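You operate a simulated robot arm through the tools that you are given. There is no shell and no other tool. Be economical: measure what you need, move in short steps, check, and stop when the job is done.

Carry out the task below with a simulated robot arm. There is one attempt and no reset: what you move stays moved.

Task
Top up the steel saucepan to its red line from the kettle and heat it on med.
Fine: kettle back, lid on again; the big ring stays on. Set down upright: kettle.

Only the result counts: the job must be done as asked and must still hold three seconds after the hand-in. Knocking over, shifting, dropping, spilling or breaking anything else fails it. Lids that push on must go on centred and level and be pressed home; caps that screw on are set level and turned clockwise until they are tight.

Robot
A 7-joint arm with a two-finger parallel gripper, fixed in place. Base frame: the origin is at the foot of the arm, x ahead of it, y to its left, z up; the work surface is at about z = 0.914. Units: m, rad, N and s.
With the tool pointing down near the work surface it reaches from about 0.34 to 0.78 m from the base axis. Its first joint turns from -2.897 to 2.897 rad. Payload 3.91 kg.
The TCP is the grasp point between the finger pads, 0.03 m short of the fingertips. In the tool frame z runs along the fingers and y along their closing line. Largest opening 0.11 m; finger width 0.02, thickness 0.01; the body of the gripper, 0.048 by 0.112 m, starts 0.055 m behind the TCP.
Orientation is that of the tool frame in the base frame, as a unit quaternion [w, x, y, z]. With the fingers straight down and closing along the base's y, the tool's x points along the base's -x, its y along +y and its z along -z.

Tools
- The arm moves only by the tool arm_command. Its argument "deltas" is a list of rows, each a list of 3 entries, a list of its own where there are three numbers: the shift along the base's x, y, z in m, then the turn, a rotation vector about the base's x, y, z in rad, then the closure, from 0 (fully open) to 1 (shut). In form: [[[dx, dy, dz], [ax, ay, az], claw], ...]. A call has 1 to 20 rows; each row shifts and turns the commanded pose from where the row before left it. Rows are played at 5 a second. More than 0.05 m and 0.15 rad between two rows, or a gripper value outside its range, and nothing of the call is played. A pose out of reach is approached as far as the arm can. The call stops where the force on the tool passes 90 N (or 10 N more than at its start, if that is more) or the arm is blocked; 0.2 s more then pass. Each finger travels about 0.153 m/s and halts on what it meets, pressing with about 32 N; the grip force reading is that of the motor and also rises with nothing between the fingers. The clock runs only during rows and for 0.2 s after the last one: add rows that do not move to give the fingers time. It gives the time, the measured TCP pose, the force on the tool (base axes), the opening and the grip force at its end, in the units of the frame above (readings bear some noise), with the torque about the TCP (base axes, N m) and any sound that the robot's microphone picked up.
- Cameras (640 x 400 px; columns grow to the right, rows downward): "scene" is fixed at [0.2086, -0.4884, 1.5144]; the picture's right is [0.64, -0.77, 0.00], its down [-0.59, -0.49, -0.64] and it looks along [0.50, 0.41, -0.77] (base axes); focal length 269 px, centre (320, 200). "wrist" rides on the gripper at [0.077, 0.007, -0.114] in the tool frame; the picture's right is [-0.09, 1.00, 0.00], its down [-0.80, -0.07, -0.59] and it looks along [-0.59, -0.05, 0.80] (tool axes); focal length 270 px, centre (320, 200). There is no depth. A picture from a camera that has moved, and an enlarged one, comes with that camera's place and axes in the base frame and with its lens. The place of the scene camera against the robot may be out by one fixed shift of up to 0.025 m in any direction.
- camera(camera): a new picture of that camera. The clock stands still meanwhile.
- raise_lower(by): slides the trunk up (or, below 0, down) by that many m; the arm rides with it, the base frame stays. It gives what a move gives, with no picture.
- inspect(camera, box): a new picture of the part [left, top, right, bottom] of that camera's present view, enlarged. The clock stands still meanwhile.
- hand_in(): hands the job in; it is judged then, once.

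Go step by step. Nothing tells you positions but the pictures and the camera data: compare them with the known pose of the tool, close in by small moves and look again before you grip or let go. The budget is 120 turns and 68 pictures, counting those below and the enlarged ones. Unless the task says otherwise, let go and move clear before handing in, and close with one line.

The tools are called after ">>>" by a JSON object that holds its "op" and its "data". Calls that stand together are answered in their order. arm_command: Moves the arm, as the interface text tells. Its arguments: {"type":"object","properties":{"deltas":{"type":"array"}},"required":["deltas"]} The other tools are called the same way: raise_lower (by) slides the trunk up or down; camera (camera) takes a picture; inspect (camera, box) takes an enlarged picture of a part of a camera's view; hand_in () hands the job in.

At the start:

```text
time: 0.0
tool_pos: [0.4505, -0.2744, 1.2682]
ee_rot: [-0.001, -0.001, 1.0, 0.0]
contact_force: [-0.3, 0.0, -1.3]
torque: [-0.02, -0.02, -0.01]
width: 0.1099
finger_force: 0.0
trunk travel left (down, up): [-0.55, 0.06]
```

scene: 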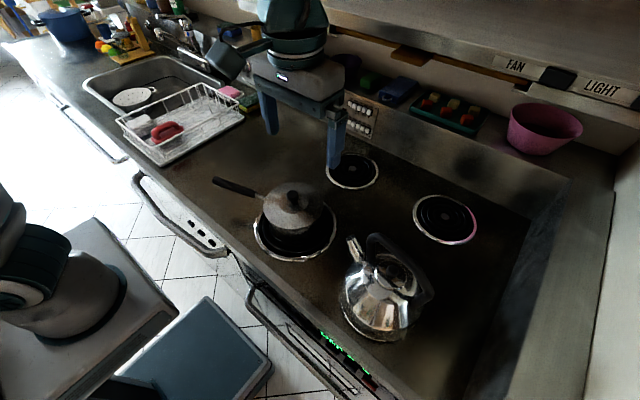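
wrist: 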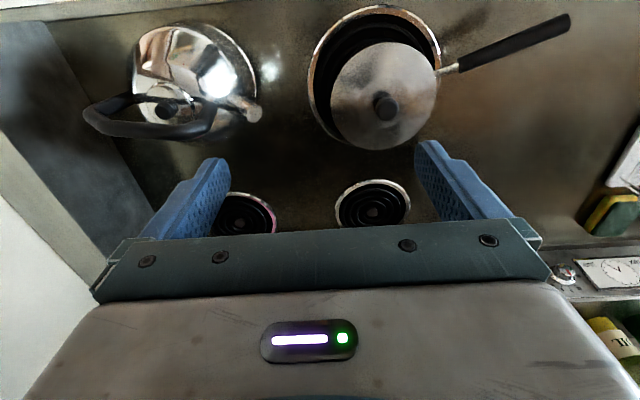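

I see a lidded saucepan on the large front ring, a kettle to its right, and what look like push-button panels at the back. I'll look closer at the controls and objects.

>>> {"op": "inspect", "data": {"camera": "scene", "box": [320, 80, 480, 180]}}

>>> {"op": "inspect", "data": {"camera": "scene", "box": [200, 150, 460, 350]}}

>>> {"op": "inspect", "data": {"camera": "wrist", "box": [60, 0, 580, 240]}}

>>> {"op": "inspect", "data": {"camera": "scene", "box": [240, 290, 400, 400]}}

```text
4.00 times, centred on (400, 130) of scene
camera zoom: at [0.2086, -0.4884, 1.5144], right [0.64, -0.77, 0.0], down [-0.59, -0.49, -0.64], along [0.5, 0.41, -0.77], focal length 1075 px, centre (0, 480)
```

zoom: 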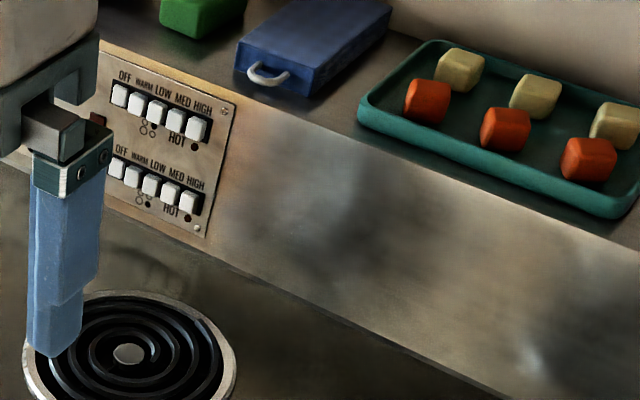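

```text
2.00 times, centred on (330, 250) of scene
camera zoom: at [0.2086, -0.4884, 1.5144], right [0.64, -0.77, 0.0], down [-0.59, -0.49, -0.64], along [0.5, 0.41, -0.77], focal length 538 px, centre (300, 100)
```

zoom: 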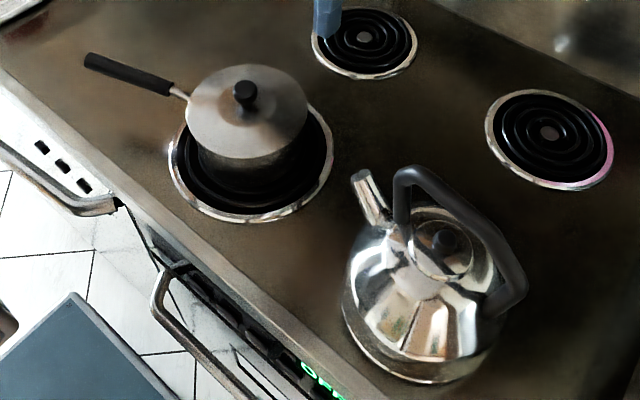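

```text
1.23 times, centred on (320, 120) of wrist
camera zoom: at [0.3737, -0.2667, 1.3819], right [0.09, 1.0, 0.0], down [0.8, -0.07, 0.59], along [0.59, -0.05, -0.8], focal length 333 px, centre (320, 298)
```

zoom: 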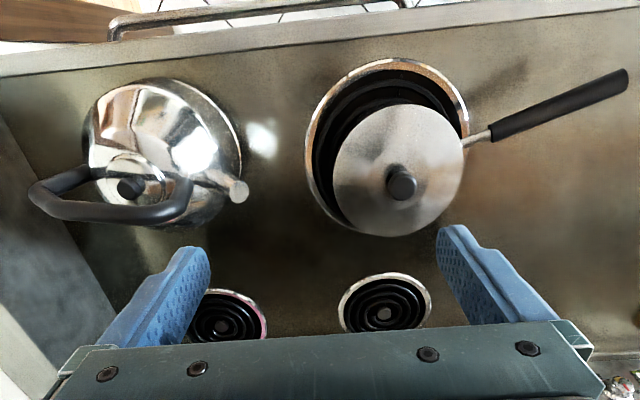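

```text
3.64 times, centred on (320, 345) of scene
camera zoom: at [0.2086, -0.4884, 1.5144], right [0.64, -0.77, 0.0], down [-0.59, -0.49, -0.64], along [0.5, 0.41, -0.77], focal length 978 px, centre (320, -327)
```

zoom: 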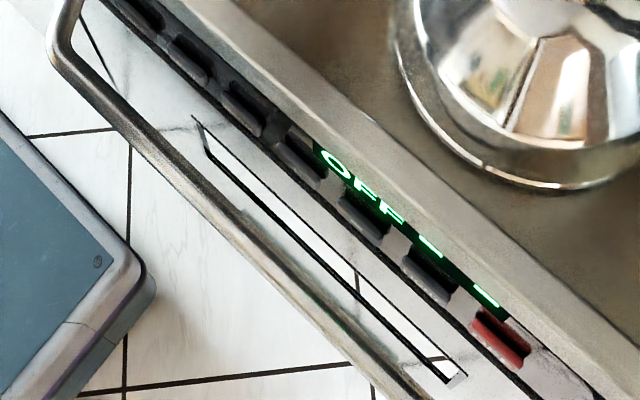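

Ring, pan and kettle positions agree between the two cameras: big ring about (0.478,-0.18), kettle about (0.45,-0.467). Next I'll tilt the tool up toward the back wall to read the button panel.

>>> {"op": "arm_command", "data": {"deltas": [[[0, 0.03, 0], [0, -0.14, 0], 0], [[0, 0.03, 0], [0, -0.14, 0], 0], [[0, 0.03, 0], [0, -0.14, 0], 0], [[0, 0.03, 0], [0, -0.14, 0], 0], [[0, 0.03, 0], [0, -0.14, 0], 0], [[0, 0.0, 0], [0, 0, 0], 0]]}}

>>> {"op": "camera", "data": {"camera": "wrist"}}

>>> {"op": "camera", "data": {"camera": "scene"}}

```text
time: 1.4
tool_pos: [0.4521, -0.1245, 1.2664]
ee_rot: [0.344, 0.001, 0.939, -0.001]
contact_force: [0.2, -0.1, -0.1]
torque: [-0.02, -0.01, -0.02]
width: 0.11
finger_force: 0.1
trunk travel left (down, up): [-0.55, 0.06]
```

```text
61 pictures are left
camera wrist: at [0.3204, -0.1169, 1.3043], right [0.07, 1.0, 0.06], down [0.23, -0.07, 0.97], along [0.97, -0.05, -0.23], focal length 270 px, centre (320, 200)
```

wrist: 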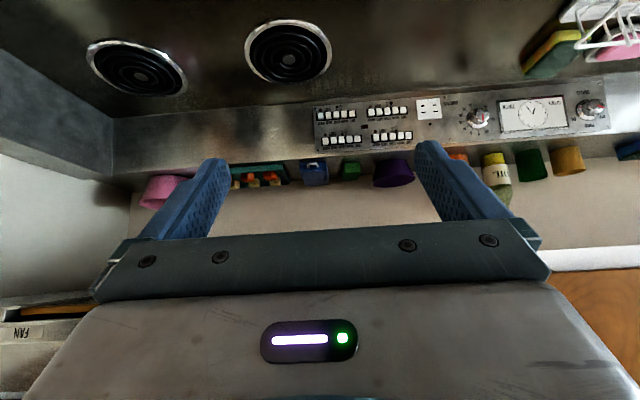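

```text
60 pictures are left
```

scene: 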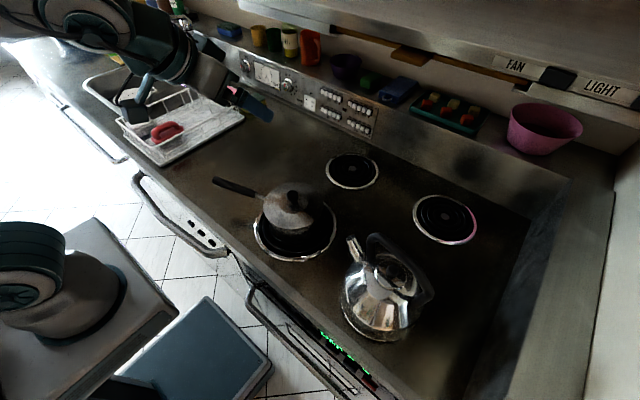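

>>> {"op": "inspect", "data": {"camera": "wrist", "box": [300, 85, 460, 165]}}

>>> {"op": "inspect", "data": {"camera": "scene", "box": [295, 80, 385, 140]}}

```text
4.00 times, centred on (380, 125) of wrist
camera zoom: at [0.3204, -0.1169, 1.3043], right [0.07, 1.0, 0.06], down [0.23, -0.07, 0.97], along [0.97, -0.05, -0.23], focal length 1081 px, centre (80, 500)
```

zoom: 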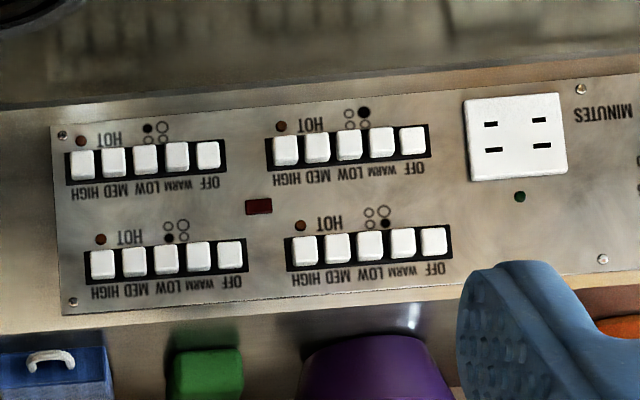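

```text
6.67 times, centred on (340, 110) of scene
camera zoom: at [0.2086, -0.4884, 1.5144], right [0.64, -0.77, 0.0], down [-0.59, -0.49, -0.64], along [0.5, 0.41, -0.77], focal length 1792 px, centre (187, 800)
```

zoom: 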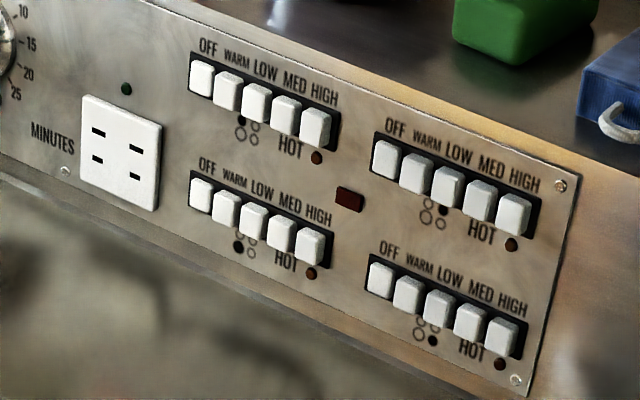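

The lower-left group marks the front-left (big) ring, so its MED button is the one I need, at about (0.881, 0.001, 0.978). The lid comes first, so I'm moving the tool straight down above the knob for a look.

>>> {"op": "arm_command", "data": {"deltas": [[[0.008, -0.012, -0.02], [0, 0.14, 0], 0.4], [[0.008, -0.012, -0.02], [0, 0.14, 0], 0.4], [[0.008, -0.012, -0.02], [0, 0.14, 0], 0.4], [[0.008, -0.012, -0.02], [0, 0.14, 0], 0.4], [[0.006, -0.012, -0.02], [0, 0.14, 0], 0.4], [[0, 0, 0], [0, 0, 0], 0.4]]}}

>>> {"op": "camera", "data": {"camera": "wrist"}}

>>> {"op": "inspect", "data": {"camera": "scene", "box": [210, 130, 370, 270]}}

```text
time: 2.8
tool_pos: [0.4888, -0.1832, 1.1677]
ee_rot: [-0.001, 0.0, 1.0, -0.001]
contact_force: [-0.3, 0.6, -0.8]
torque: [0.01, -0.01, 0.01]
width: 0.0659
finger_force: 0.0
trunk travel left (down, up): [-0.55, 0.06]
```

```text
57 pictures are left
camera wrist: at [0.4131, -0.1758, 1.2821], right [0.09, 1.0, 0.0], down [0.8, -0.07, 0.59], along [0.59, -0.05, -0.8], focal length 270 px, centre (320, 200)
```

wrist: 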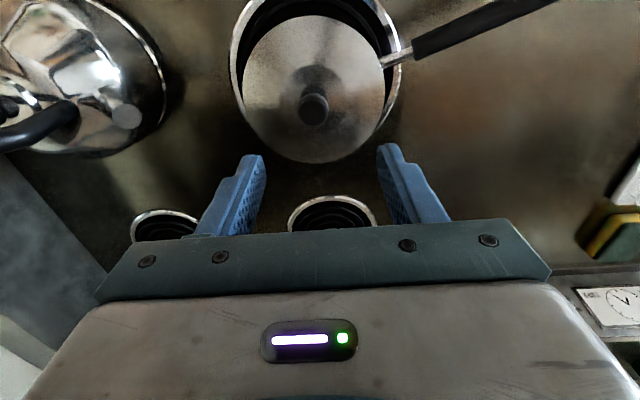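

```text
2.86 times, centred on (290, 200) of scene
camera zoom: at [0.2086, -0.4884, 1.5144], right [0.64, -0.77, 0.0], down [-0.59, -0.49, -0.64], along [0.5, 0.41, -0.77], focal length 768 px, centre (406, 200)
```

zoom: 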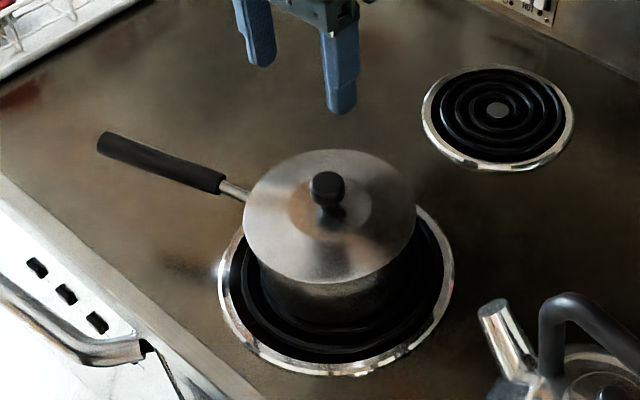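

Knob estimate is (0.487,-0.188), top about 1.02–1.05. I'll lower some and refine.

>>> {"op": "arm_command", "data": {"deltas": [[[0, -0.003, -0.035], [0, 0, 0], 0.4], [[0, -0.002, -0.03], [0, 0, 0], 0.4], [[0, 0, 0], [0, 0, 0], 0.4]]}}

>>> {"op": "camera", "data": {"camera": "wrist"}}

>>> {"op": "inspect", "data": {"camera": "scene", "box": [210, 130, 370, 270]}}

```text
time: 3.6
tool_pos: [0.4891, -0.1909, 1.1022]
ee_rot: [0.0, 0.0, 1.0, -0.001]
contact_force: [-0.1, -0.3, -0.1]
torque: [0.0, 0.01, -0.01]
width: 0.0658
finger_force: 0.1
trunk travel left (down, up): [-0.55, 0.06]
```

```text
55 pictures are left
camera wrist: at [0.4122, -0.1836, 1.2169], right [0.09, 1.0, 0.0], down [0.8, -0.07, 0.59], along [0.59, -0.05, -0.8], focal length 270 px, centre (320, 200)
```

wrist: 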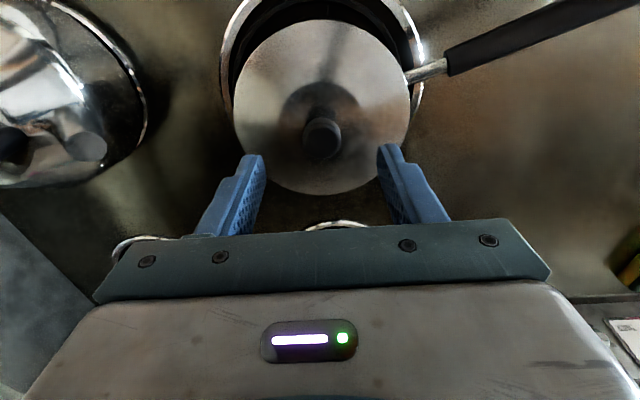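

```text
2.86 times, centred on (290, 200) of scene
camera zoom: at [0.2086, -0.4884, 1.5144], right [0.64, -0.77, 0.0], down [-0.59, -0.49, -0.64], along [0.5, 0.41, -0.77], focal length 768 px, centre (406, 200)
```

zoom: 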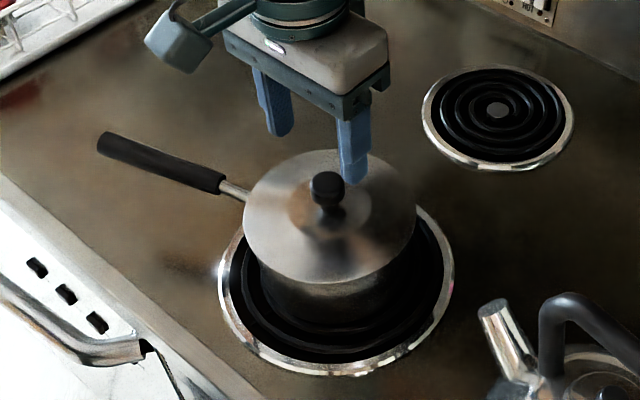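

Refined knob top: about (0.481,-0.188,1.055). I'll shift x and lower further to check.

>>> {"op": "arm_command", "data": {"deltas": [[[-0.008, 0.002, -0.015], [0, 0, 0], 0.4], [[0, 0, -0.017], [0, 0, 0], 0.4], [[0, 0, 0], [0, 0, 0], 0.4]]}}

>>> {"op": "camera", "data": {"camera": "wrist"}}

>>> {"op": "inspect", "data": {"camera": "scene", "box": [250, 150, 330, 220]}}

```text
time: 4.4
tool_pos: [0.4792, -0.1878, 1.0695]
ee_rot: [0.0, -0.001, 1.0, 0.0]
contact_force: [0.7, 0.6, 0.1]
torque: [0.0, -0.02, 0.01]
width: 0.0658
finger_force: 0.1
trunk travel left (down, up): [-0.55, 0.06]
```

```text
53 pictures are left
camera wrist: at [0.4037, -0.1803, 1.1845], right [0.09, 1.0, 0.0], down [0.8, -0.07, 0.59], along [0.59, -0.05, -0.8], focal length 270 px, centre (320, 200)
```

wrist: 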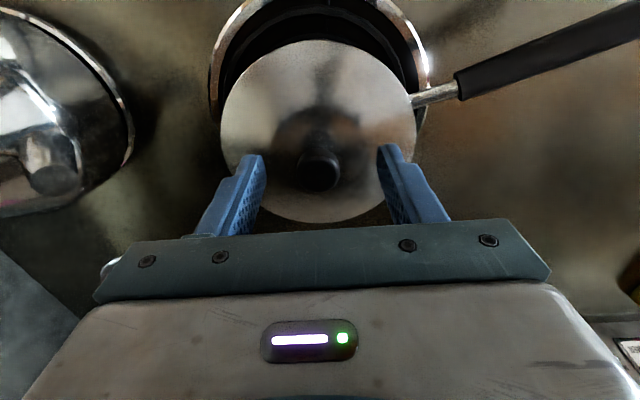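

```text
5.71 times, centred on (290, 185) of scene
camera zoom: at [0.2086, -0.4884, 1.5144], right [0.64, -0.77, 0.0], down [-0.59, -0.49, -0.64], along [0.5, 0.41, -0.77], focal length 1536 px, centre (491, 286)
```

zoom: 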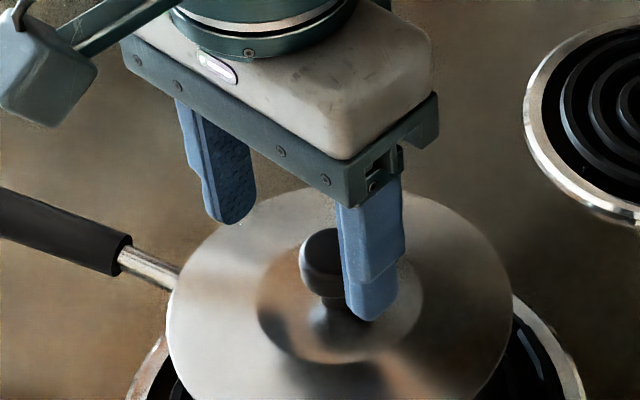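

Combining all views, the knob top is near (0.489,-0.188,1.034). I'll move +x 9 mm, lower to 1.045, and check.

>>> {"op": "arm_command", "data": {"deltas": [[[0.009, 0, -0.01], [0, 0, 0], 0.4], [[0, 0, -0.013], [0, 0, 0], 0.4], [[0, 0, 0], [0, 0, 0], 0.4]]}}

>>> {"op": "inspect", "data": {"camera": "wrist", "box": [200, 80, 440, 230]}}

>>> {"op": "inspect", "data": {"camera": "scene", "box": [250, 150, 330, 220]}}

```text
time: 5.2
tool_pos: [0.49, -0.1863, 1.0469]
ee_rot: [0.0, 0.001, 1.0, 0.0]
contact_force: [0.4, 0.7, -0.6]
torque: [0.04, 0.0, 0.0]
width: 0.0661
finger_force: 0.1
trunk travel left (down, up): [-0.55, 0.06]
```

```text
2.67 times, centred on (320, 155) of wrist
camera zoom: at [0.4132, -0.1801, 1.1609], right [0.09, 1.0, 0.0], down [0.8, -0.07, 0.59], along [0.59, -0.05, -0.8], focal length 721 px, centre (320, 320)
```

zoom: 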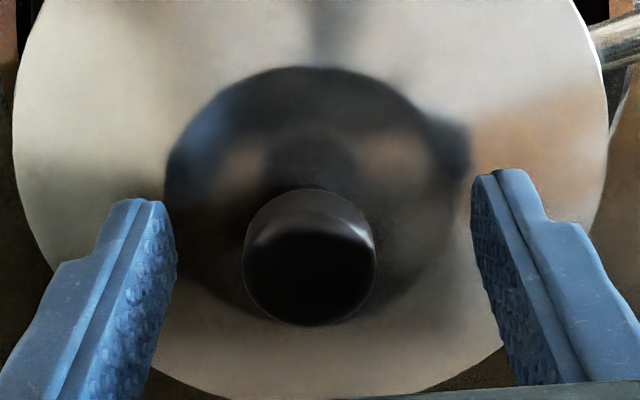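

```text
5.71 times, centred on (290, 185) of scene
camera zoom: at [0.2086, -0.4884, 1.5144], right [0.64, -0.77, 0.0], down [-0.59, -0.49, -0.64], along [0.5, 0.41, -0.77], focal length 1536 px, centre (491, 286)
```

zoom: 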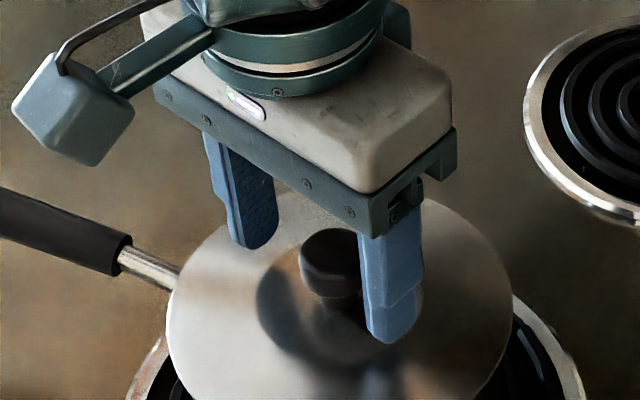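

The knob is centred between the pads. Lowering a little and closing.

>>> {"op": "arm_command", "data": {"deltas": [[[0.002, -0.002, -0.006], [0, 0, 0], 0.4], [[0, 0, 0], [0, 0, 0], 0.6], [[0, 0, 0], [0, 0, 0], 0.8], [[0, 0, 0], [0, 0, 0], 1], [[0, 0, 0], [0, 0, 0], 1]]}}

>>> {"op": "inspect", "data": {"camera": "scene", "box": [250, 150, 330, 220]}}

```text
time: 6.4
tool_pos: [0.4908, -0.1896, 1.0418]
ee_rot: [0.0, -0.001, 1.0, 0.0]
contact_force: [0.8, -0.5, 1.9]
torque: [-0.03, -0.11, 0.05]
width: 0.0278
finger_force: 31.5
trunk travel left (down, up): [-0.55, 0.06]
```

```text
5.71 times, centred on (290, 185) of scene
camera zoom: at [0.2086, -0.4884, 1.5144], right [0.64, -0.77, 0.0], down [-0.59, -0.49, -0.64], along [0.5, 0.41, -0.77], focal length 1536 px, centre (491, 286)
```

zoom: 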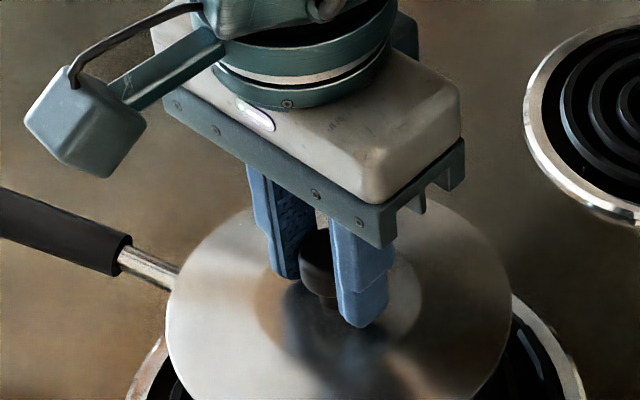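

The knob is held (0.028 wide). Lifting straight up slowly; the on-pan reference pose is (0.4908,-0.1896,1.0418).

>>> {"op": "arm_command", "data": {"deltas": [[[0, 0, 0.005], [0, 0, 0], 1], [[0, 0, 0.01], [0, 0, 0], 1], [[0, 0, 0.02], [0, 0, 0], 1], [[0, 0, 0.03], [0, 0, 0], 1], [[0, 0, 0.03], [0, 0, 0], 1], [[0, 0, 0], [0, 0, 0], 1]]}}

>>> {"op": "camera", "data": {"camera": "scene"}}

```text
time: 7.8
tool_pos: [0.4902, -0.1881, 1.1358]
ee_rot: [0.0, 0.0, 1.0, 0.0]
contact_force: [0.0, 0.0, 0.0]
torque: [0.03, -0.02, -0.01]
width: 0.0003
finger_force: 32.2
trunk travel left (down, up): [-0.55, 0.06]
```

```text
48 pictures are left
```

scene: 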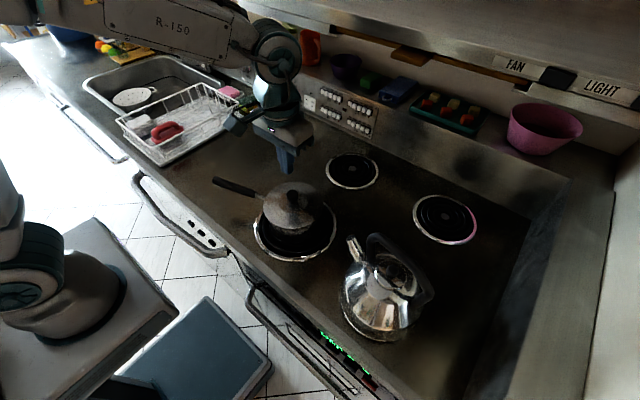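

The grip slipped off the knob. I'll check that the lid hasn't shifted and where the knob is.

>>> {"op": "arm_command", "data": {"deltas": [[[0, 0, 0], [0, 0, 0], 0.5], [[0, 0, -0.03], [0, 0, 0], 0.4], [[0, 0, -0.03], [0, 0, 0], 0.4], [[0, 0, 0], [0, 0, 0], 0.4]]}}

>>> {"op": "camera", "data": {"camera": "wrist"}}

>>> {"op": "inspect", "data": {"camera": "scene", "box": [240, 160, 340, 250]}}

```text
time: 8.8
tool_pos: [0.4917, -0.1885, 1.0762]
ee_rot: [0.0, -0.001, 1.0, 0.001]
contact_force: [0.4, -0.1, -0.1]
torque: [-0.01, -0.02, 0.01]
width: 0.0662
finger_force: 0.1
trunk travel left (down, up): [-0.55, 0.06]
```

```text
47 pictures are left
camera wrist: at [0.4158, -0.1812, 1.1905], right [0.09, 1.0, 0.0], down [0.8, -0.07, 0.59], along [0.59, -0.05, -0.8], focal length 270 px, centre (320, 200)
```

wrist: 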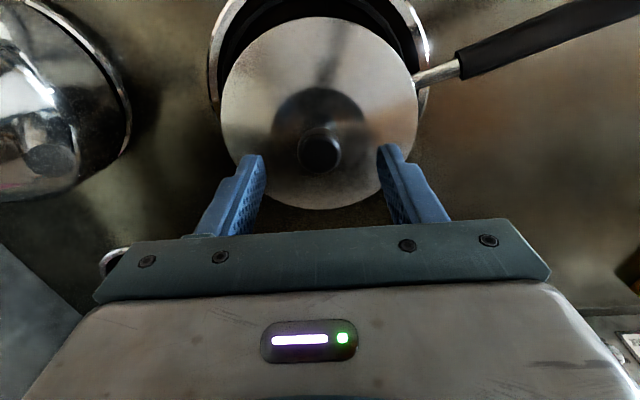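

```text
4.44 times, centred on (290, 205) of scene
camera zoom: at [0.2086, -0.4884, 1.5144], right [0.64, -0.77, 0.0], down [-0.59, -0.49, -0.64], along [0.5, 0.41, -0.77], focal length 1195 px, centre (453, 178)
```

zoom: 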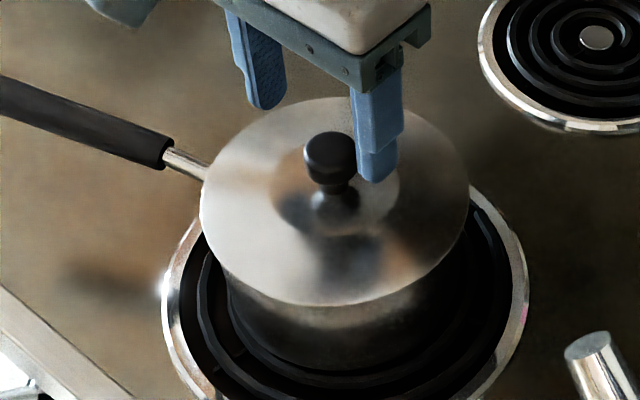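

The lid is unmoved. I'll grip lower on the knob this time, feeling for contact.

>>> {"op": "arm_command", "data": {"deltas": [[[-0.001, 0, -0.02], [0, 0, 0], 0.4], [[0, 0, -0.016], [0, 0, 0], 0.4], [[0, 0, -0.004], [0, 0, 0], 0.4], [[0, 0, 0], [0, 0, 0], 0.4]]}}

>>> {"op": "inspect", "data": {"camera": "scene", "box": [250, 150, 330, 220]}}

>>> {"op": "inspect", "data": {"camera": "wrist", "box": [200, 80, 440, 230]}}

```text
time: 9.8
tool_pos: [0.4891, -0.1895, 1.0364]
ee_rot: [0.001, -0.001, 1.0, 0.0]
contact_force: [-0.8, -0.3, -0.5]
torque: [-0.02, 0.0, -0.01]
width: 0.066
finger_force: 0.1
trunk travel left (down, up): [-0.55, 0.06]
```

```text
5.71 times, centred on (290, 185) of scene
camera zoom: at [0.2086, -0.4884, 1.5144], right [0.64, -0.77, 0.0], down [-0.59, -0.49, -0.64], along [0.5, 0.41, -0.77], focal length 1536 px, centre (491, 286)
```

zoom: 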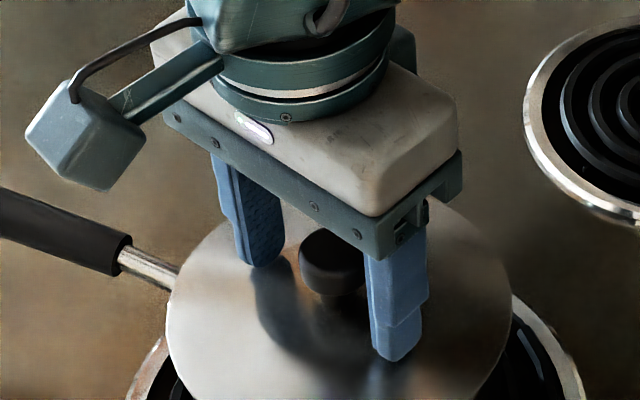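

```text
2.67 times, centred on (320, 155) of wrist
camera zoom: at [0.4137, -0.1818, 1.1502], right [0.09, 1.0, 0.0], down [0.8, -0.07, 0.59], along [0.59, -0.05, -0.8], focal length 721 px, centre (320, 320)
```

zoom: 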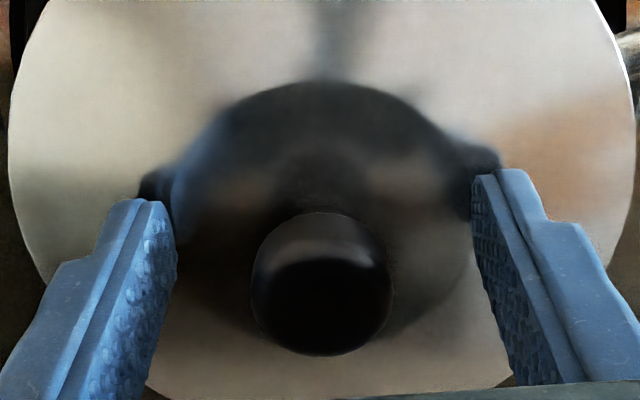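

>>> {"op": "arm_command", "data": {"deltas": [[[0.002, 0, -0.004], [0, 0, 0], 0.4], [[0, 0, -0.004], [0, 0, 0], 0.4], [[0, 0, 0], [0, 0, 0], 0.4]]}}

>>> {"op": "inspect", "data": {"camera": "wrist", "box": [200, 80, 440, 230]}}

```text
time: 10.6
tool_pos: [0.4914, -0.1882, 1.0334]
ee_rot: [0.006, 0.0, 1.0, -0.002]
contact_force: [0.0, -1.0, 47.1]
torque: [0.76, -0.02, 0.29]
width: 0.0662
finger_force: 0.6
trunk travel left (down, up): [-0.55, 0.06]
```

```text
2.67 times, centred on (320, 155) of wrist
camera zoom: at [0.4136, -0.1816, 1.1463], right [0.09, 1.0, 0.0], down [0.8, -0.07, 0.6], along [0.6, -0.06, -0.8], focal length 721 px, centre (320, 320)
```

zoom: 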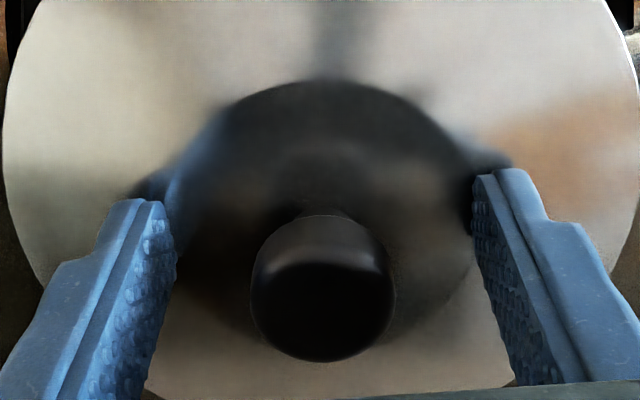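

The fingertips touch the lid at TCP about 1.033. I'll back off 2–3 mm, close, and pull up gently while watching the force.

>>> {"op": "arm_command", "data": {"deltas": [[[0.001, 0, 0.006], [0, 0, 0], 0.4], [[0, 0, 0], [0, 0, 0], 0.6], [[0, 0, 0], [0, 0, 0], 0.8], [[0, 0, 0], [0, 0, 0], 1], [[0, 0, 0], [0, 0, 0], 1]]}}

>>> {"op": "arm_command", "data": {"deltas": [[[0, 0, 0.003], [0, 0, 0], 1], [[0, 0, 0], [0, 0, 0], 1]]}}

>>> {"op": "arm_command", "data": {"deltas": [[[0, 0, 0.003], [0, 0, 0], 1], [[0, 0, 0], [0, 0, 0], 1]]}}

```text
time: 11.8
tool_pos: [0.4907, -0.1879, 1.0359]
ee_rot: [0.0, 0.0, 1.0, 0.0]
contact_force: [-1.8, -0.6, 31.3]
torque: [-0.03, 0.01, -0.03]
width: 0.0276
finger_force: 32.2
trunk travel left (down, up): [-0.55, 0.06]
```

```text
time: 12.4
tool_pos: [0.4924, -0.188, 1.0348]
ee_rot: [-0.002, -0.001, 1.0, 0.001]
contact_force: [-1.5, 0.0, 3.4]
torque: [-0.11, -0.24, 0.03]
width: 0.0275
finger_force: 31.5
trunk travel left (down, up): [-0.55, 0.06]
```

```text
time: 13.0
tool_pos: [0.4925, -0.1882, 1.0391]
ee_rot: [0.0, 0.0, 1.0, 0.0]
contact_force: [0.2, 0.3, -0.8]
torque: [-0.03, -0.02, 0.01]
width: 0.0277
finger_force: 32.3
trunk travel left (down, up): [-0.55, 0.06]
```

>>> {"op": "arm_command", "data": {"deltas": [[[0, 0, 0.005], [0, 0, 0], 1], [[0, 0, 0.005], [0, 0, 0], 1], [[0, 0, 0.005], [0, 0, 0], 1], [[0, 0, 0], [0, 0, 0], 1]]}}

>>> {"op": "inspect", "data": {"camera": "scene", "box": [240, 150, 340, 240]}}

```text
time: 14.0
tool_pos: [0.4925, -0.1897, 1.0545]
ee_rot: [-0.001, 0.0, 1.0, -0.001]
contact_force: [0.2, -0.5, -0.9]
torque: [0.03, 0.02, -0.01]
width: 0.0278
finger_force: 31.9
trunk travel left (down, up): [-0.55, 0.06]
```

```text
4.44 times, centred on (290, 195) of scene
camera zoom: at [0.2086, -0.4884, 1.5144], right [0.64, -0.77, 0.0], down [-0.59, -0.49, -0.64], along [0.5, 0.41, -0.77], focal length 1195 px, centre (453, 222)
```

zoom: 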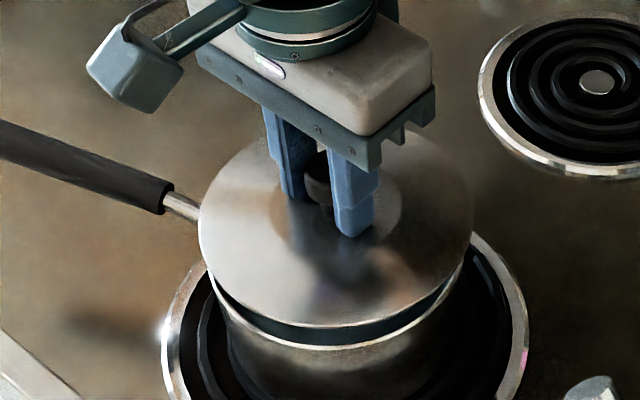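

The lid is off and held. I'll carry it to the free counter at about (0.62, 0.08).

>>> {"op": "arm_command", "data": {"deltas": [[[0, 0, 0.025], [0, 0, 0], 1], [[0, 0, 0.03], [0, 0, 0], 1], [[0, 0, 0.03], [0, 0, 0], 1], [[0.02, 0.03, 0], [0, 0, 0], 1], [[0.02, 0.04, 0], [0, 0, 0], 1], [[0.02, 0.04, 0], [0, 0, 0], 1], [[0.02, 0.04, 0], [0, 0, 0], 1], [[0.02, 0.04, 0], [0, 0, 0], 1], [[0.02, 0.04, 0], [0, 0, 0], 1], [[0.01, 0.04, 0], [0, 0, 0], 1], [[0, 0, -0.04], [0, 0, 0], 1], [[0, 0, -0.04], [0, 0, 0], 1], [[0, 0, -0.03], [0, 0, 0], 1], [[0, 0, 0], [0, 0, 0], 1]]}}

>>> {"op": "camera", "data": {"camera": "scene"}}

>>> {"op": "camera", "data": {"camera": "wrist"}}

```text
time: 16.9
tool_pos: [0.5491, 0.0924, 1.0665]
ee_rot: [0.037, -0.004, 0.999, -0.002]
contact_force: [-1.8, 3.5, 1.4]
torque: [-0.23, -0.04, -0.03]
width: 0.0276
finger_force: 32.4
trunk travel left (down, up): [-0.55, 0.06]
stopped in row 14: the arm was blocked; the commanded pose is now the measured one
```

```text
41 pictures are left
```

scene: 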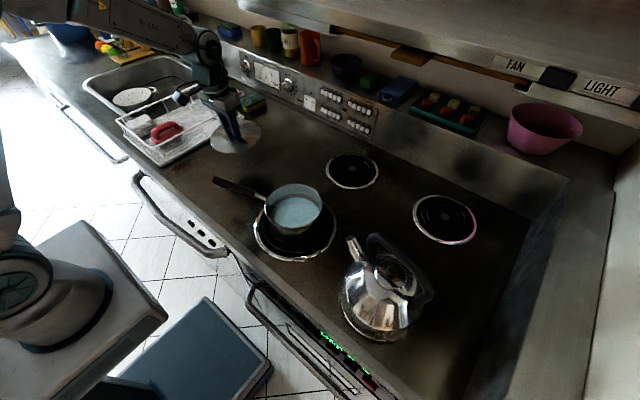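

```text
40 pictures are left
camera wrist: at [0.4641, 0.0988, 1.1749], right [0.08, 1.0, 0.0], down [0.76, -0.06, 0.65], along [0.65, -0.05, -0.76], focal length 270 px, centre (320, 200)
```

wrist: 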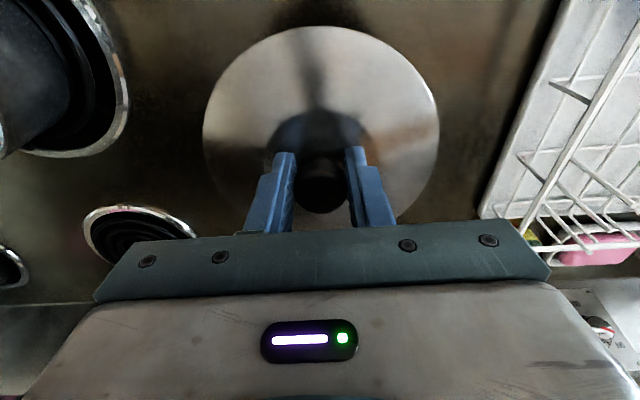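

The arm stalled short at about (0.549,0.092), tilted slightly, but the lid is still held and the area below is clear. I'll level the tool here first.

>>> {"op": "arm_command", "data": {"deltas": [[[-0.005, -0.002, 0.01], [0, 0.037, 0], 1], [[-0.005, -0.002, 0.0], [0, 0.037, 0], 1], [[0, 0, 0], [0, 0, 0], 1]]}}

```text
time: 17.7
tool_pos: [0.5705, 0.0764, 1.0588]
ee_rot: [-0.015, 0.0, 1.0, 0.0]
contact_force: [1.0, 0.0, -0.2]
torque: [-0.06, -0.02, -0.02]
width: 0.0279
finger_force: 32.3
trunk travel left (down, up): [-0.55, 0.06]
```

>>> {"op": "arm_command", "data": {"deltas": [[[0, 0, 0], [0, 0, 0], 1], [[0, 0, 0], [0, 0, 0], 1]]}}

```text
time: 18.3
tool_pos: [0.5802, 0.0734, 1.054]
ee_rot: [-0.019, 0.002, 1.0, 0.001]
contact_force: [-0.5, -0.5, -1.5]
torque: [0.0, -0.01, -0.02]
width: 0.0276
finger_force: 32.2
trunk travel left (down, up): [-0.55, 0.06]
```

>>> {"op": "arm_command", "data": {"deltas": [[[0, 0, -0.02], [0, -0.038, 0], 1], [[0, 0, -0.02], [0, 0, 0], 1], [[0, 0, -0.02], [0, 0, 0], 1], [[0, 0, 0], [0, 0, 0], 1]]}}

```text
time: 19.3
tool_pos: [0.5796, 0.0741, 0.9935]
ee_rot: [0.0, 0.004, 1.0, 0.0]
contact_force: [0.4, -0.6, -1.2]
torque: [0.03, 0.03, 0.0]
width: 0.0275
finger_force: 32.0
trunk travel left (down, up): [-0.55, 0.06]
```

Level and tracking well now at z 0.9935. I'll lower in small steps until contact.

>>> {"op": "arm_command", "data": {"deltas": [[[0, 0, -0.01], [0, 0, 0], 1], [[0, 0, -0.01], [0, 0, 0], 1], [[0, 0, 0], [0, 0, 0], 1]]}}

>>> {"op": "inspect", "data": {"camera": "scene", "box": [180, 90, 340, 250]}}

```text
time: 20.1
tool_pos: [0.5788, 0.0733, 0.9743]
ee_rot: [-0.001, 0.001, 1.0, 0.001]
contact_force: [-1.1, -0.6, -1.4]
torque: [-0.01, 0.02, -0.02]
width: 0.0278
finger_force: 31.7
trunk travel left (down, up): [-0.55, 0.06]
```

```text
2.50 times, centred on (260, 170) of scene
camera zoom: at [0.2086, -0.4884, 1.5144], right [0.64, -0.77, 0.0], down [-0.59, -0.49, -0.64], along [0.5, 0.41, -0.77], focal length 672 px, centre (470, 275)
```

zoom: 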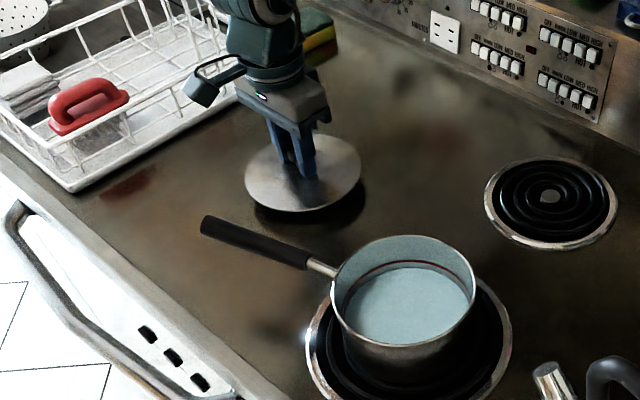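

>>> {"op": "arm_command", "data": {"deltas": [[[0, 0, -0.006], [0, 0, 0], 1], [[0, 0, -0.005], [0, 0, 0], 1], [[0, 0, 0], [0, 0, 0], 1]]}}

>>> {"op": "arm_command", "data": {"deltas": [[[0, 0, -0.004], [0, 0, 0], 1], [[0, 0, 0], [0, 0, 0], 1]]}}

>>> {"op": "arm_command", "data": {"deltas": [[[0, 0, -0.004], [0, 0, 0], 1], [[0, 0, 0], [0, 0, 0], 1]]}}

```text
time: 20.9
tool_pos: [0.5796, 0.0732, 0.9635]
ee_rot: [0.0, 0.001, 1.0, 0.001]
contact_force: [-0.1, 0.4, -1.5]
torque: [0.0, 0.05, -0.04]
width: 0.0274
finger_force: 32.3
trunk travel left (down, up): [-0.55, 0.06]
```

```text
time: 21.5
tool_pos: [0.5787, 0.0721, 0.9596]
ee_rot: [-0.001, 0.002, 1.0, 0.001]
contact_force: [-0.3, -0.1, -2.0]
torque: [-0.01, 0.0, 0.0]
width: 0.0278
finger_force: 32.0
trunk travel left (down, up): [-0.55, 0.06]
```

```text
time: 22.1
tool_pos: [0.5789, 0.0733, 0.9568]
ee_rot: [0.0, 0.003, 1.0, 0.001]
contact_force: [1.9, -0.7, 11.3]
torque: [-0.1, 0.4, -0.01]
width: 0.0274
finger_force: 32.2
trunk travel left (down, up): [-0.55, 0.06]
```

Contact at z about 0.957; releasing the lid there and rising.

>>> {"op": "arm_command", "data": {"deltas": [[[0, 0, 0.001], [0, 0, 0], 0.7], [[0, 0, 0], [0, 0, 0], 0.5], [[0, 0, 0.0], [0, 0, 0], 0.4], [[0, 0, 0.03], [0, 0, 0], 0.4], [[0, 0, 0.04], [0, 0, 0], 0.4], [[0, 0, 0.04], [0, 0, 0], 0.4], [[0, 0, 0.04], [0, 0, 0], 0.4], [[0, 0, 0], [0, 0, 0], 0.4]]}}

>>> {"op": "camera", "data": {"camera": "wrist"}}

>>> {"op": "inspect", "data": {"camera": "scene", "box": [240, 170, 340, 260]}}

>>> {"op": "inspect", "data": {"camera": "scene", "box": [320, 220, 450, 350]}}

```text
time: 23.9
tool_pos: [0.58, 0.0746, 1.1064]
ee_rot: [0.0, 0.002, 1.0, 0.001]
contact_force: [0.3, 0.3, -0.2]
torque: [0.05, 0.02, -0.01]
width: 0.0662
finger_force: 0.0
trunk travel left (down, up): [-0.55, 0.06]
```

```text
38 pictures are left
camera wrist: at [0.5037, 0.0813, 1.2218], right [0.09, 1.0, 0.0], down [0.8, -0.08, 0.59], along [0.59, -0.05, -0.81], focal length 270 px, centre (320, 200)
```

wrist: 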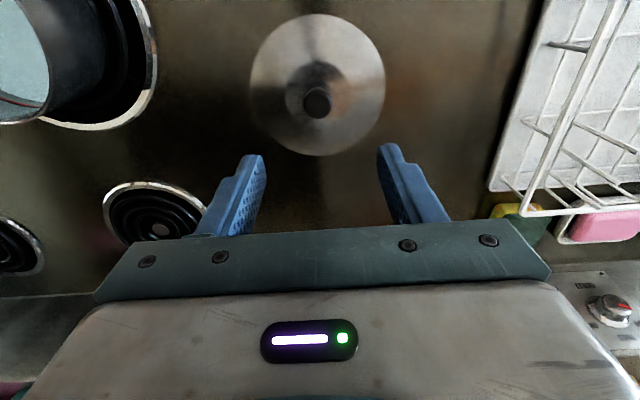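

```text
4.44 times, centred on (290, 215) of scene
camera zoom: at [0.2086, -0.4884, 1.5144], right [0.64, -0.77, 0.0], down [-0.59, -0.49, -0.64], along [0.5, 0.41, -0.77], focal length 1195 px, centre (453, 133)
```

zoom: 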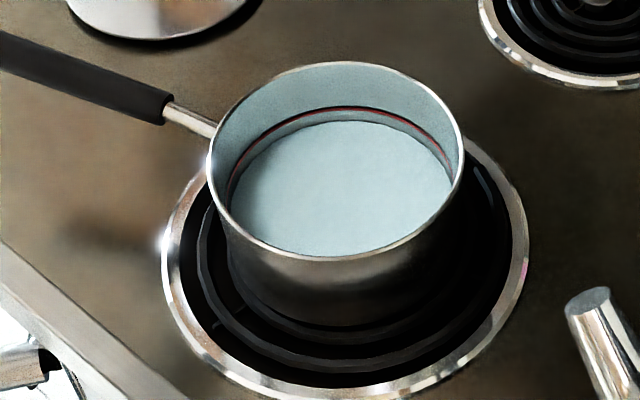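

```text
3.08 times, centred on (385, 285) of scene
camera zoom: at [0.2086, -0.4884, 1.5144], right [0.64, -0.77, 0.0], down [-0.59, -0.49, -0.64], along [0.5, 0.41, -0.77], focal length 827 px, centre (120, -62)
```

zoom: 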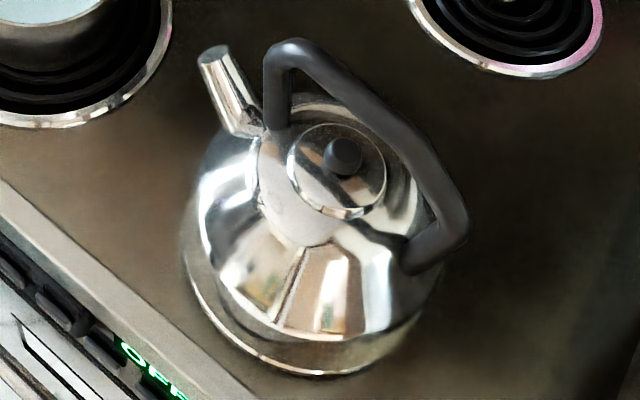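

The lid rests level on the counter, and I can see the red line roughly 12 mm above the water. Next I'll move high above the kettle, turning the tool −90° so the fingers close across the handle.

>>> {"op": "arm_command", "data": {"deltas": [[[0, 0, 0.04], [0, 0, 0], 0], [[0, 0, 0.04], [0, 0, 0], 0], [[-0.008, -0.032, 0.01], [0, 0, -0.098], 0], [[-0.008, -0.032, 0.01], [0, 0, -0.098], 0], [[-0.008, -0.032, 0.01], [0, 0, -0.098], 0], [[-0.008, -0.032, 0.01], [0, 0, -0.098], 0], [[-0.008, -0.032, 0.01], [0, 0, -0.098], 0], [[-0.008, -0.032, 0.01], [0, 0, -0.098], 0], [[-0.008, -0.032, 0.01], [0, 0, -0.098], 0], [[-0.008, -0.032, 0.01], [0, 0, -0.098], 0], [[-0.008, -0.032, 0.01], [0, 0, -0.098], 0], [[-0.008, -0.032, 0.01], [0, 0, -0.098], 0], [[-0.008, -0.032, 0.01], [0, 0, -0.098], 0], [[-0.008, -0.032, 0.01], [0, 0, -0.098], 0], [[-0.008, -0.032, 0.01], [0, 0, -0.098], 0], [[-0.008, -0.032, 0.01], [0, 0, -0.098], 0], [[-0.008, -0.032, 0], [0, 0, -0.098], 0], [[-0.008, -0.032, 0], [0, 0, -0.098], 0], [[0, 0, 0], [0, 0, 0], 0]]}}

>>> {"op": "camera", "data": {"camera": "wrist"}}

```text
time: 27.9
tool_pos: [0.4521, -0.438, 1.3258]
ee_rot: [-0.001, 0.707, 0.707, 0.001]
contact_force: [-0.1, 0.1, -0.3]
torque: [0.0, 0.01, -0.03]
width: 0.1098
finger_force: 0.1
trunk travel left (down, up): [-0.55, 0.06]
```

```text
35 pictures are left
camera wrist: at [0.4595, -0.3611, 1.4405], right [1.0, -0.09, 0.0], down [-0.07, -0.8, 0.59], along [-0.05, -0.59, -0.81], focal length 270 px, centre (320, 200)
```

wrist: 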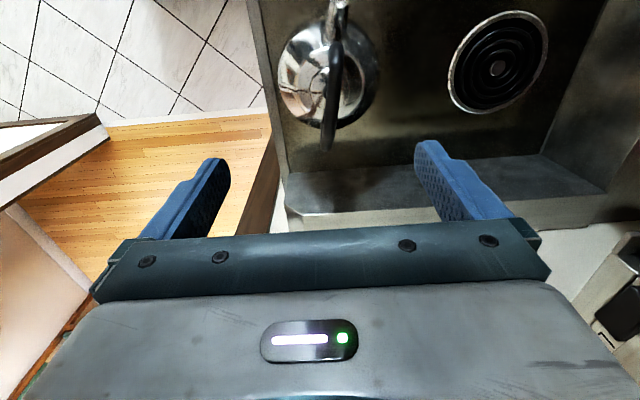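

>>> {"op": "inspect", "data": {"camera": "wrist", "box": [260, 0, 400, 160]}}

```text
2.50 times, centred on (330, 80) of wrist
camera zoom: at [0.4595, -0.3611, 1.4405], right [1.0, -0.09, 0.0], down [-0.07, -0.8, 0.59], along [-0.05, -0.59, -0.81], focal length 676 px, centre (295, 500)
```

zoom: 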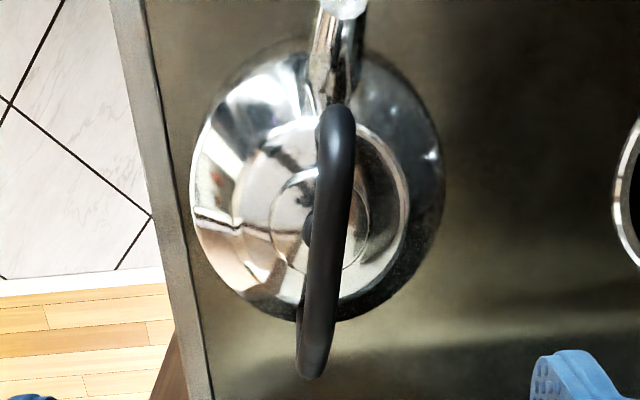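

The handle slopes from about (.472,-.398,1.13) down to (.456,-.523,1.085), yawed about 7.6°. I'll align yaw and tilt to it and hover just above the grasp point for a check.

>>> {"op": "arm_command", "data": {"deltas": [[[0.003, -0.006, -0.03], [0, 0, -0.133], 0], [[0.003, -0.007, -0.03], [0.124, -0.0165, 0], 0], [[0.003, -0.006, -0.03], [0.124, -0.0165, 0], 0], [[0.003, -0.006, -0.035], [0, 0, 0], 0], [[0, 0, 0], [0, 0, 0], 0]]}}

>>> {"op": "camera", "data": {"camera": "wrist"}}

>>> {"op": "inspect", "data": {"camera": "scene", "box": [320, 200, 450, 330]}}

```text
time: 29.1
tool_pos: [0.4607, -0.4633, 1.2014]
ee_rot: [-0.082, 0.747, 0.653, 0.094]
contact_force: [0.4, -0.4, 0.1]
torque: [0.02, 0.0, 0.02]
width: 0.1098
finger_force: 0.0
trunk travel left (down, up): [-0.55, 0.06]
```

```text
33 pictures are left
camera wrist: at [0.475, -0.418, 1.3303], right [0.98, -0.22, -0.02], down [-0.19, -0.91, 0.38], along [-0.1, -0.36, -0.93], focal length 270 px, centre (320, 200)
```

wrist: 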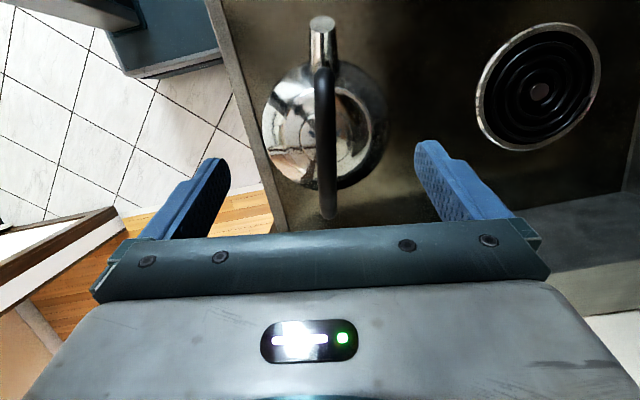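

```text
3.08 times, centred on (385, 265) of scene
camera zoom: at [0.2086, -0.4884, 1.5144], right [0.64, -0.77, 0.0], down [-0.59, -0.49, -0.64], along [0.5, 0.41, -0.77], focal length 827 px, centre (120, 0)
```

zoom: 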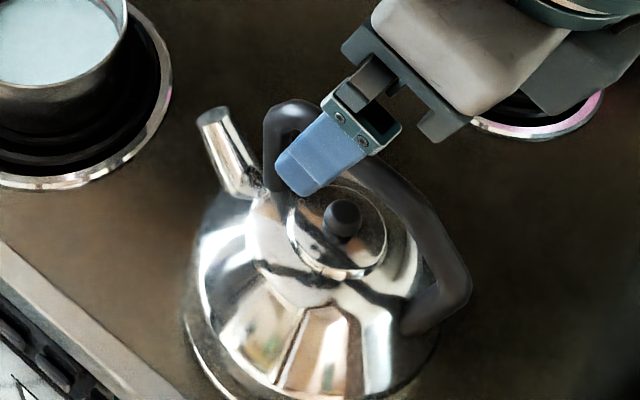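

Aligned well. Descending to just above the handle.

>>> {"op": "arm_command", "data": {"deltas": [[[0.001, 0, -0.035], [0, 0, 0], 0], [[0.001, 0, -0.03], [0, 0, 0], 0], [[0, 0, 0], [0, 0, 0], 0]]}}

>>> {"op": "camera", "data": {"camera": "wrist"}}

>>> {"op": "inspect", "data": {"camera": "scene", "box": [320, 200, 450, 330]}}

```text
time: 29.9
tool_pos: [0.4652, -0.4637, 1.1366]
ee_rot: [-0.083, 0.746, 0.654, 0.094]
contact_force: [0.3, 0.7, 0.3]
torque: [-0.01, 0.0, 0.02]
width: 0.1098
finger_force: 0.1
trunk travel left (down, up): [-0.55, 0.06]
```

```text
31 pictures are left
camera wrist: at [0.4787, -0.4179, 1.266], right [0.98, -0.22, -0.02], down [-0.19, -0.91, 0.38], along [-0.1, -0.36, -0.93], focal length 270 px, centre (320, 200)
```

wrist: 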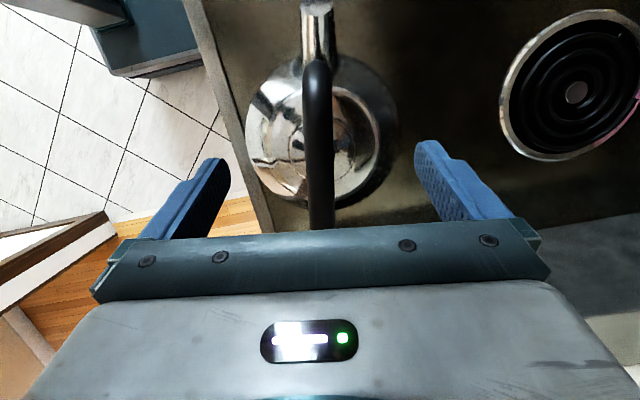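

```text
3.08 times, centred on (385, 265) of scene
camera zoom: at [0.2086, -0.4884, 1.5144], right [0.64, -0.77, 0.0], down [-0.59, -0.49, -0.64], along [0.5, 0.41, -0.77], focal length 827 px, centre (120, 0)
```

zoom: 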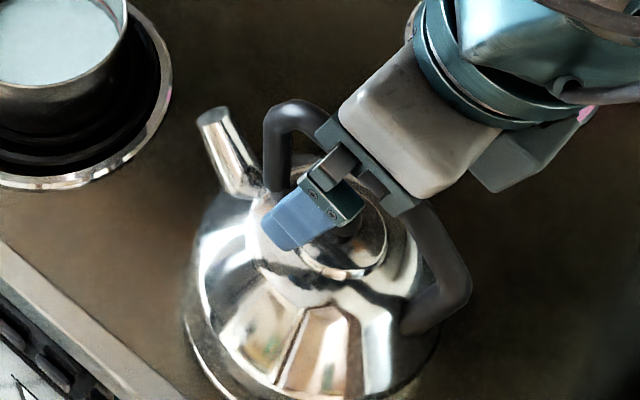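

By apparent width, the handle sits about 1 cm below the TCP, already between the pads. Lowering 6 mm and closing.

>>> {"op": "arm_command", "data": {"deltas": [[[-0.001, 0, -0.006], [0, 0, 0], 0.2], [[0, 0, 0], [0, 0, 0], 0.5], [[0, 0, 0], [0, 0, 0], 0.8], [[0, 0, 0], [0, 0, 0], 1], [[0, 0, 0], [0, 0, 0], 1], [[0, 0, 0], [0, 0, 0], 1]]}}

>>> {"op": "camera", "data": {"camera": "wrist"}}

>>> {"op": "inspect", "data": {"camera": "scene", "box": [320, 200, 450, 330]}}

```text
time: 31.3
tool_pos: [0.4648, -0.4621, 1.1308]
ee_rot: [-0.082, 0.747, 0.653, 0.095]
contact_force: [-0.1, 0.6, 0.3]
torque: [-0.04, -0.01, -0.01]
width: 0.0165
finger_force: 31.6
trunk travel left (down, up): [-0.55, 0.06]
```

```text
29 pictures are left
camera wrist: at [0.4785, -0.4183, 1.2601], right [0.98, -0.22, -0.02], down [-0.19, -0.91, 0.38], along [-0.1, -0.36, -0.93], focal length 270 px, centre (320, 200)
```

wrist: 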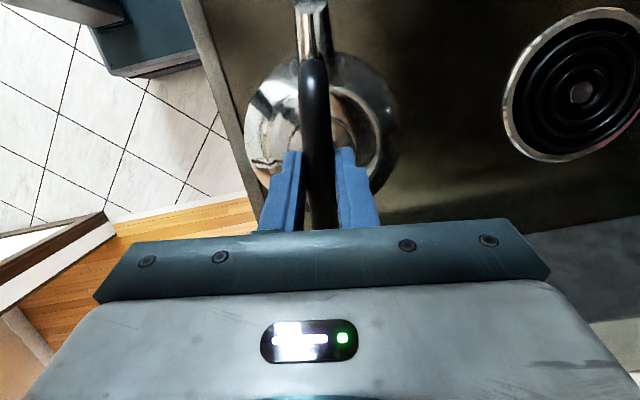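

```text
3.08 times, centred on (385, 265) of scene
camera zoom: at [0.2086, -0.4884, 1.5144], right [0.64, -0.77, 0.0], down [-0.59, -0.49, -0.64], along [0.5, 0.41, -0.77], focal length 827 px, centre (120, 0)
```

zoom: 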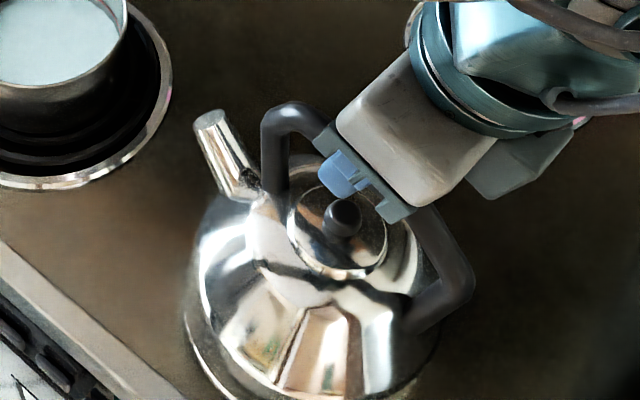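

Handle gripped (0.0165 m). Gentle lift to feel the weight; the return pose for the kettle is (0.4648,-0.4621,1.1308).

>>> {"op": "arm_command", "data": {"deltas": [[[0, 0, 0.004], [0, 0, 0], 1], [[0, 0, 0.004], [0, 0, 0], 1], [[0, 0, 0.004], [0, 0, 0], 1], [[0, 0, 0], [0, 0, 0], 1], [[0, 0, 0], [0, 0, 0], 1]]}}

>>> {"op": "camera", "data": {"camera": "scene"}}

```text
time: 32.5
tool_pos: [0.4639, -0.464, 1.1424]
ee_rot: [-0.083, 0.747, 0.653, 0.095]
contact_force: [0.5, 0.8, -8.9]
torque: [0.0, -0.02, -0.03]
width: 0.0165
finger_force: 31.8
trunk travel left (down, up): [-0.55, 0.06]
```

```text
27 pictures are left
```

scene: 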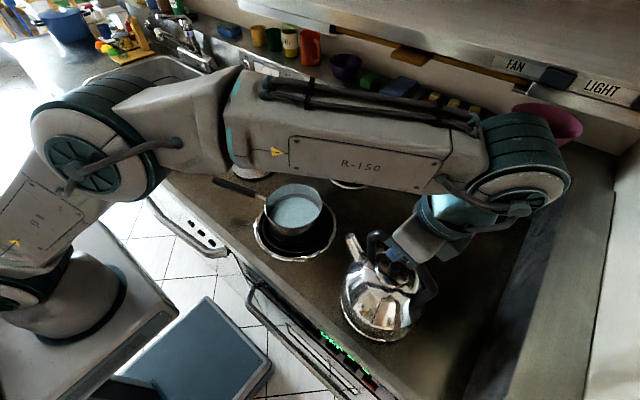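

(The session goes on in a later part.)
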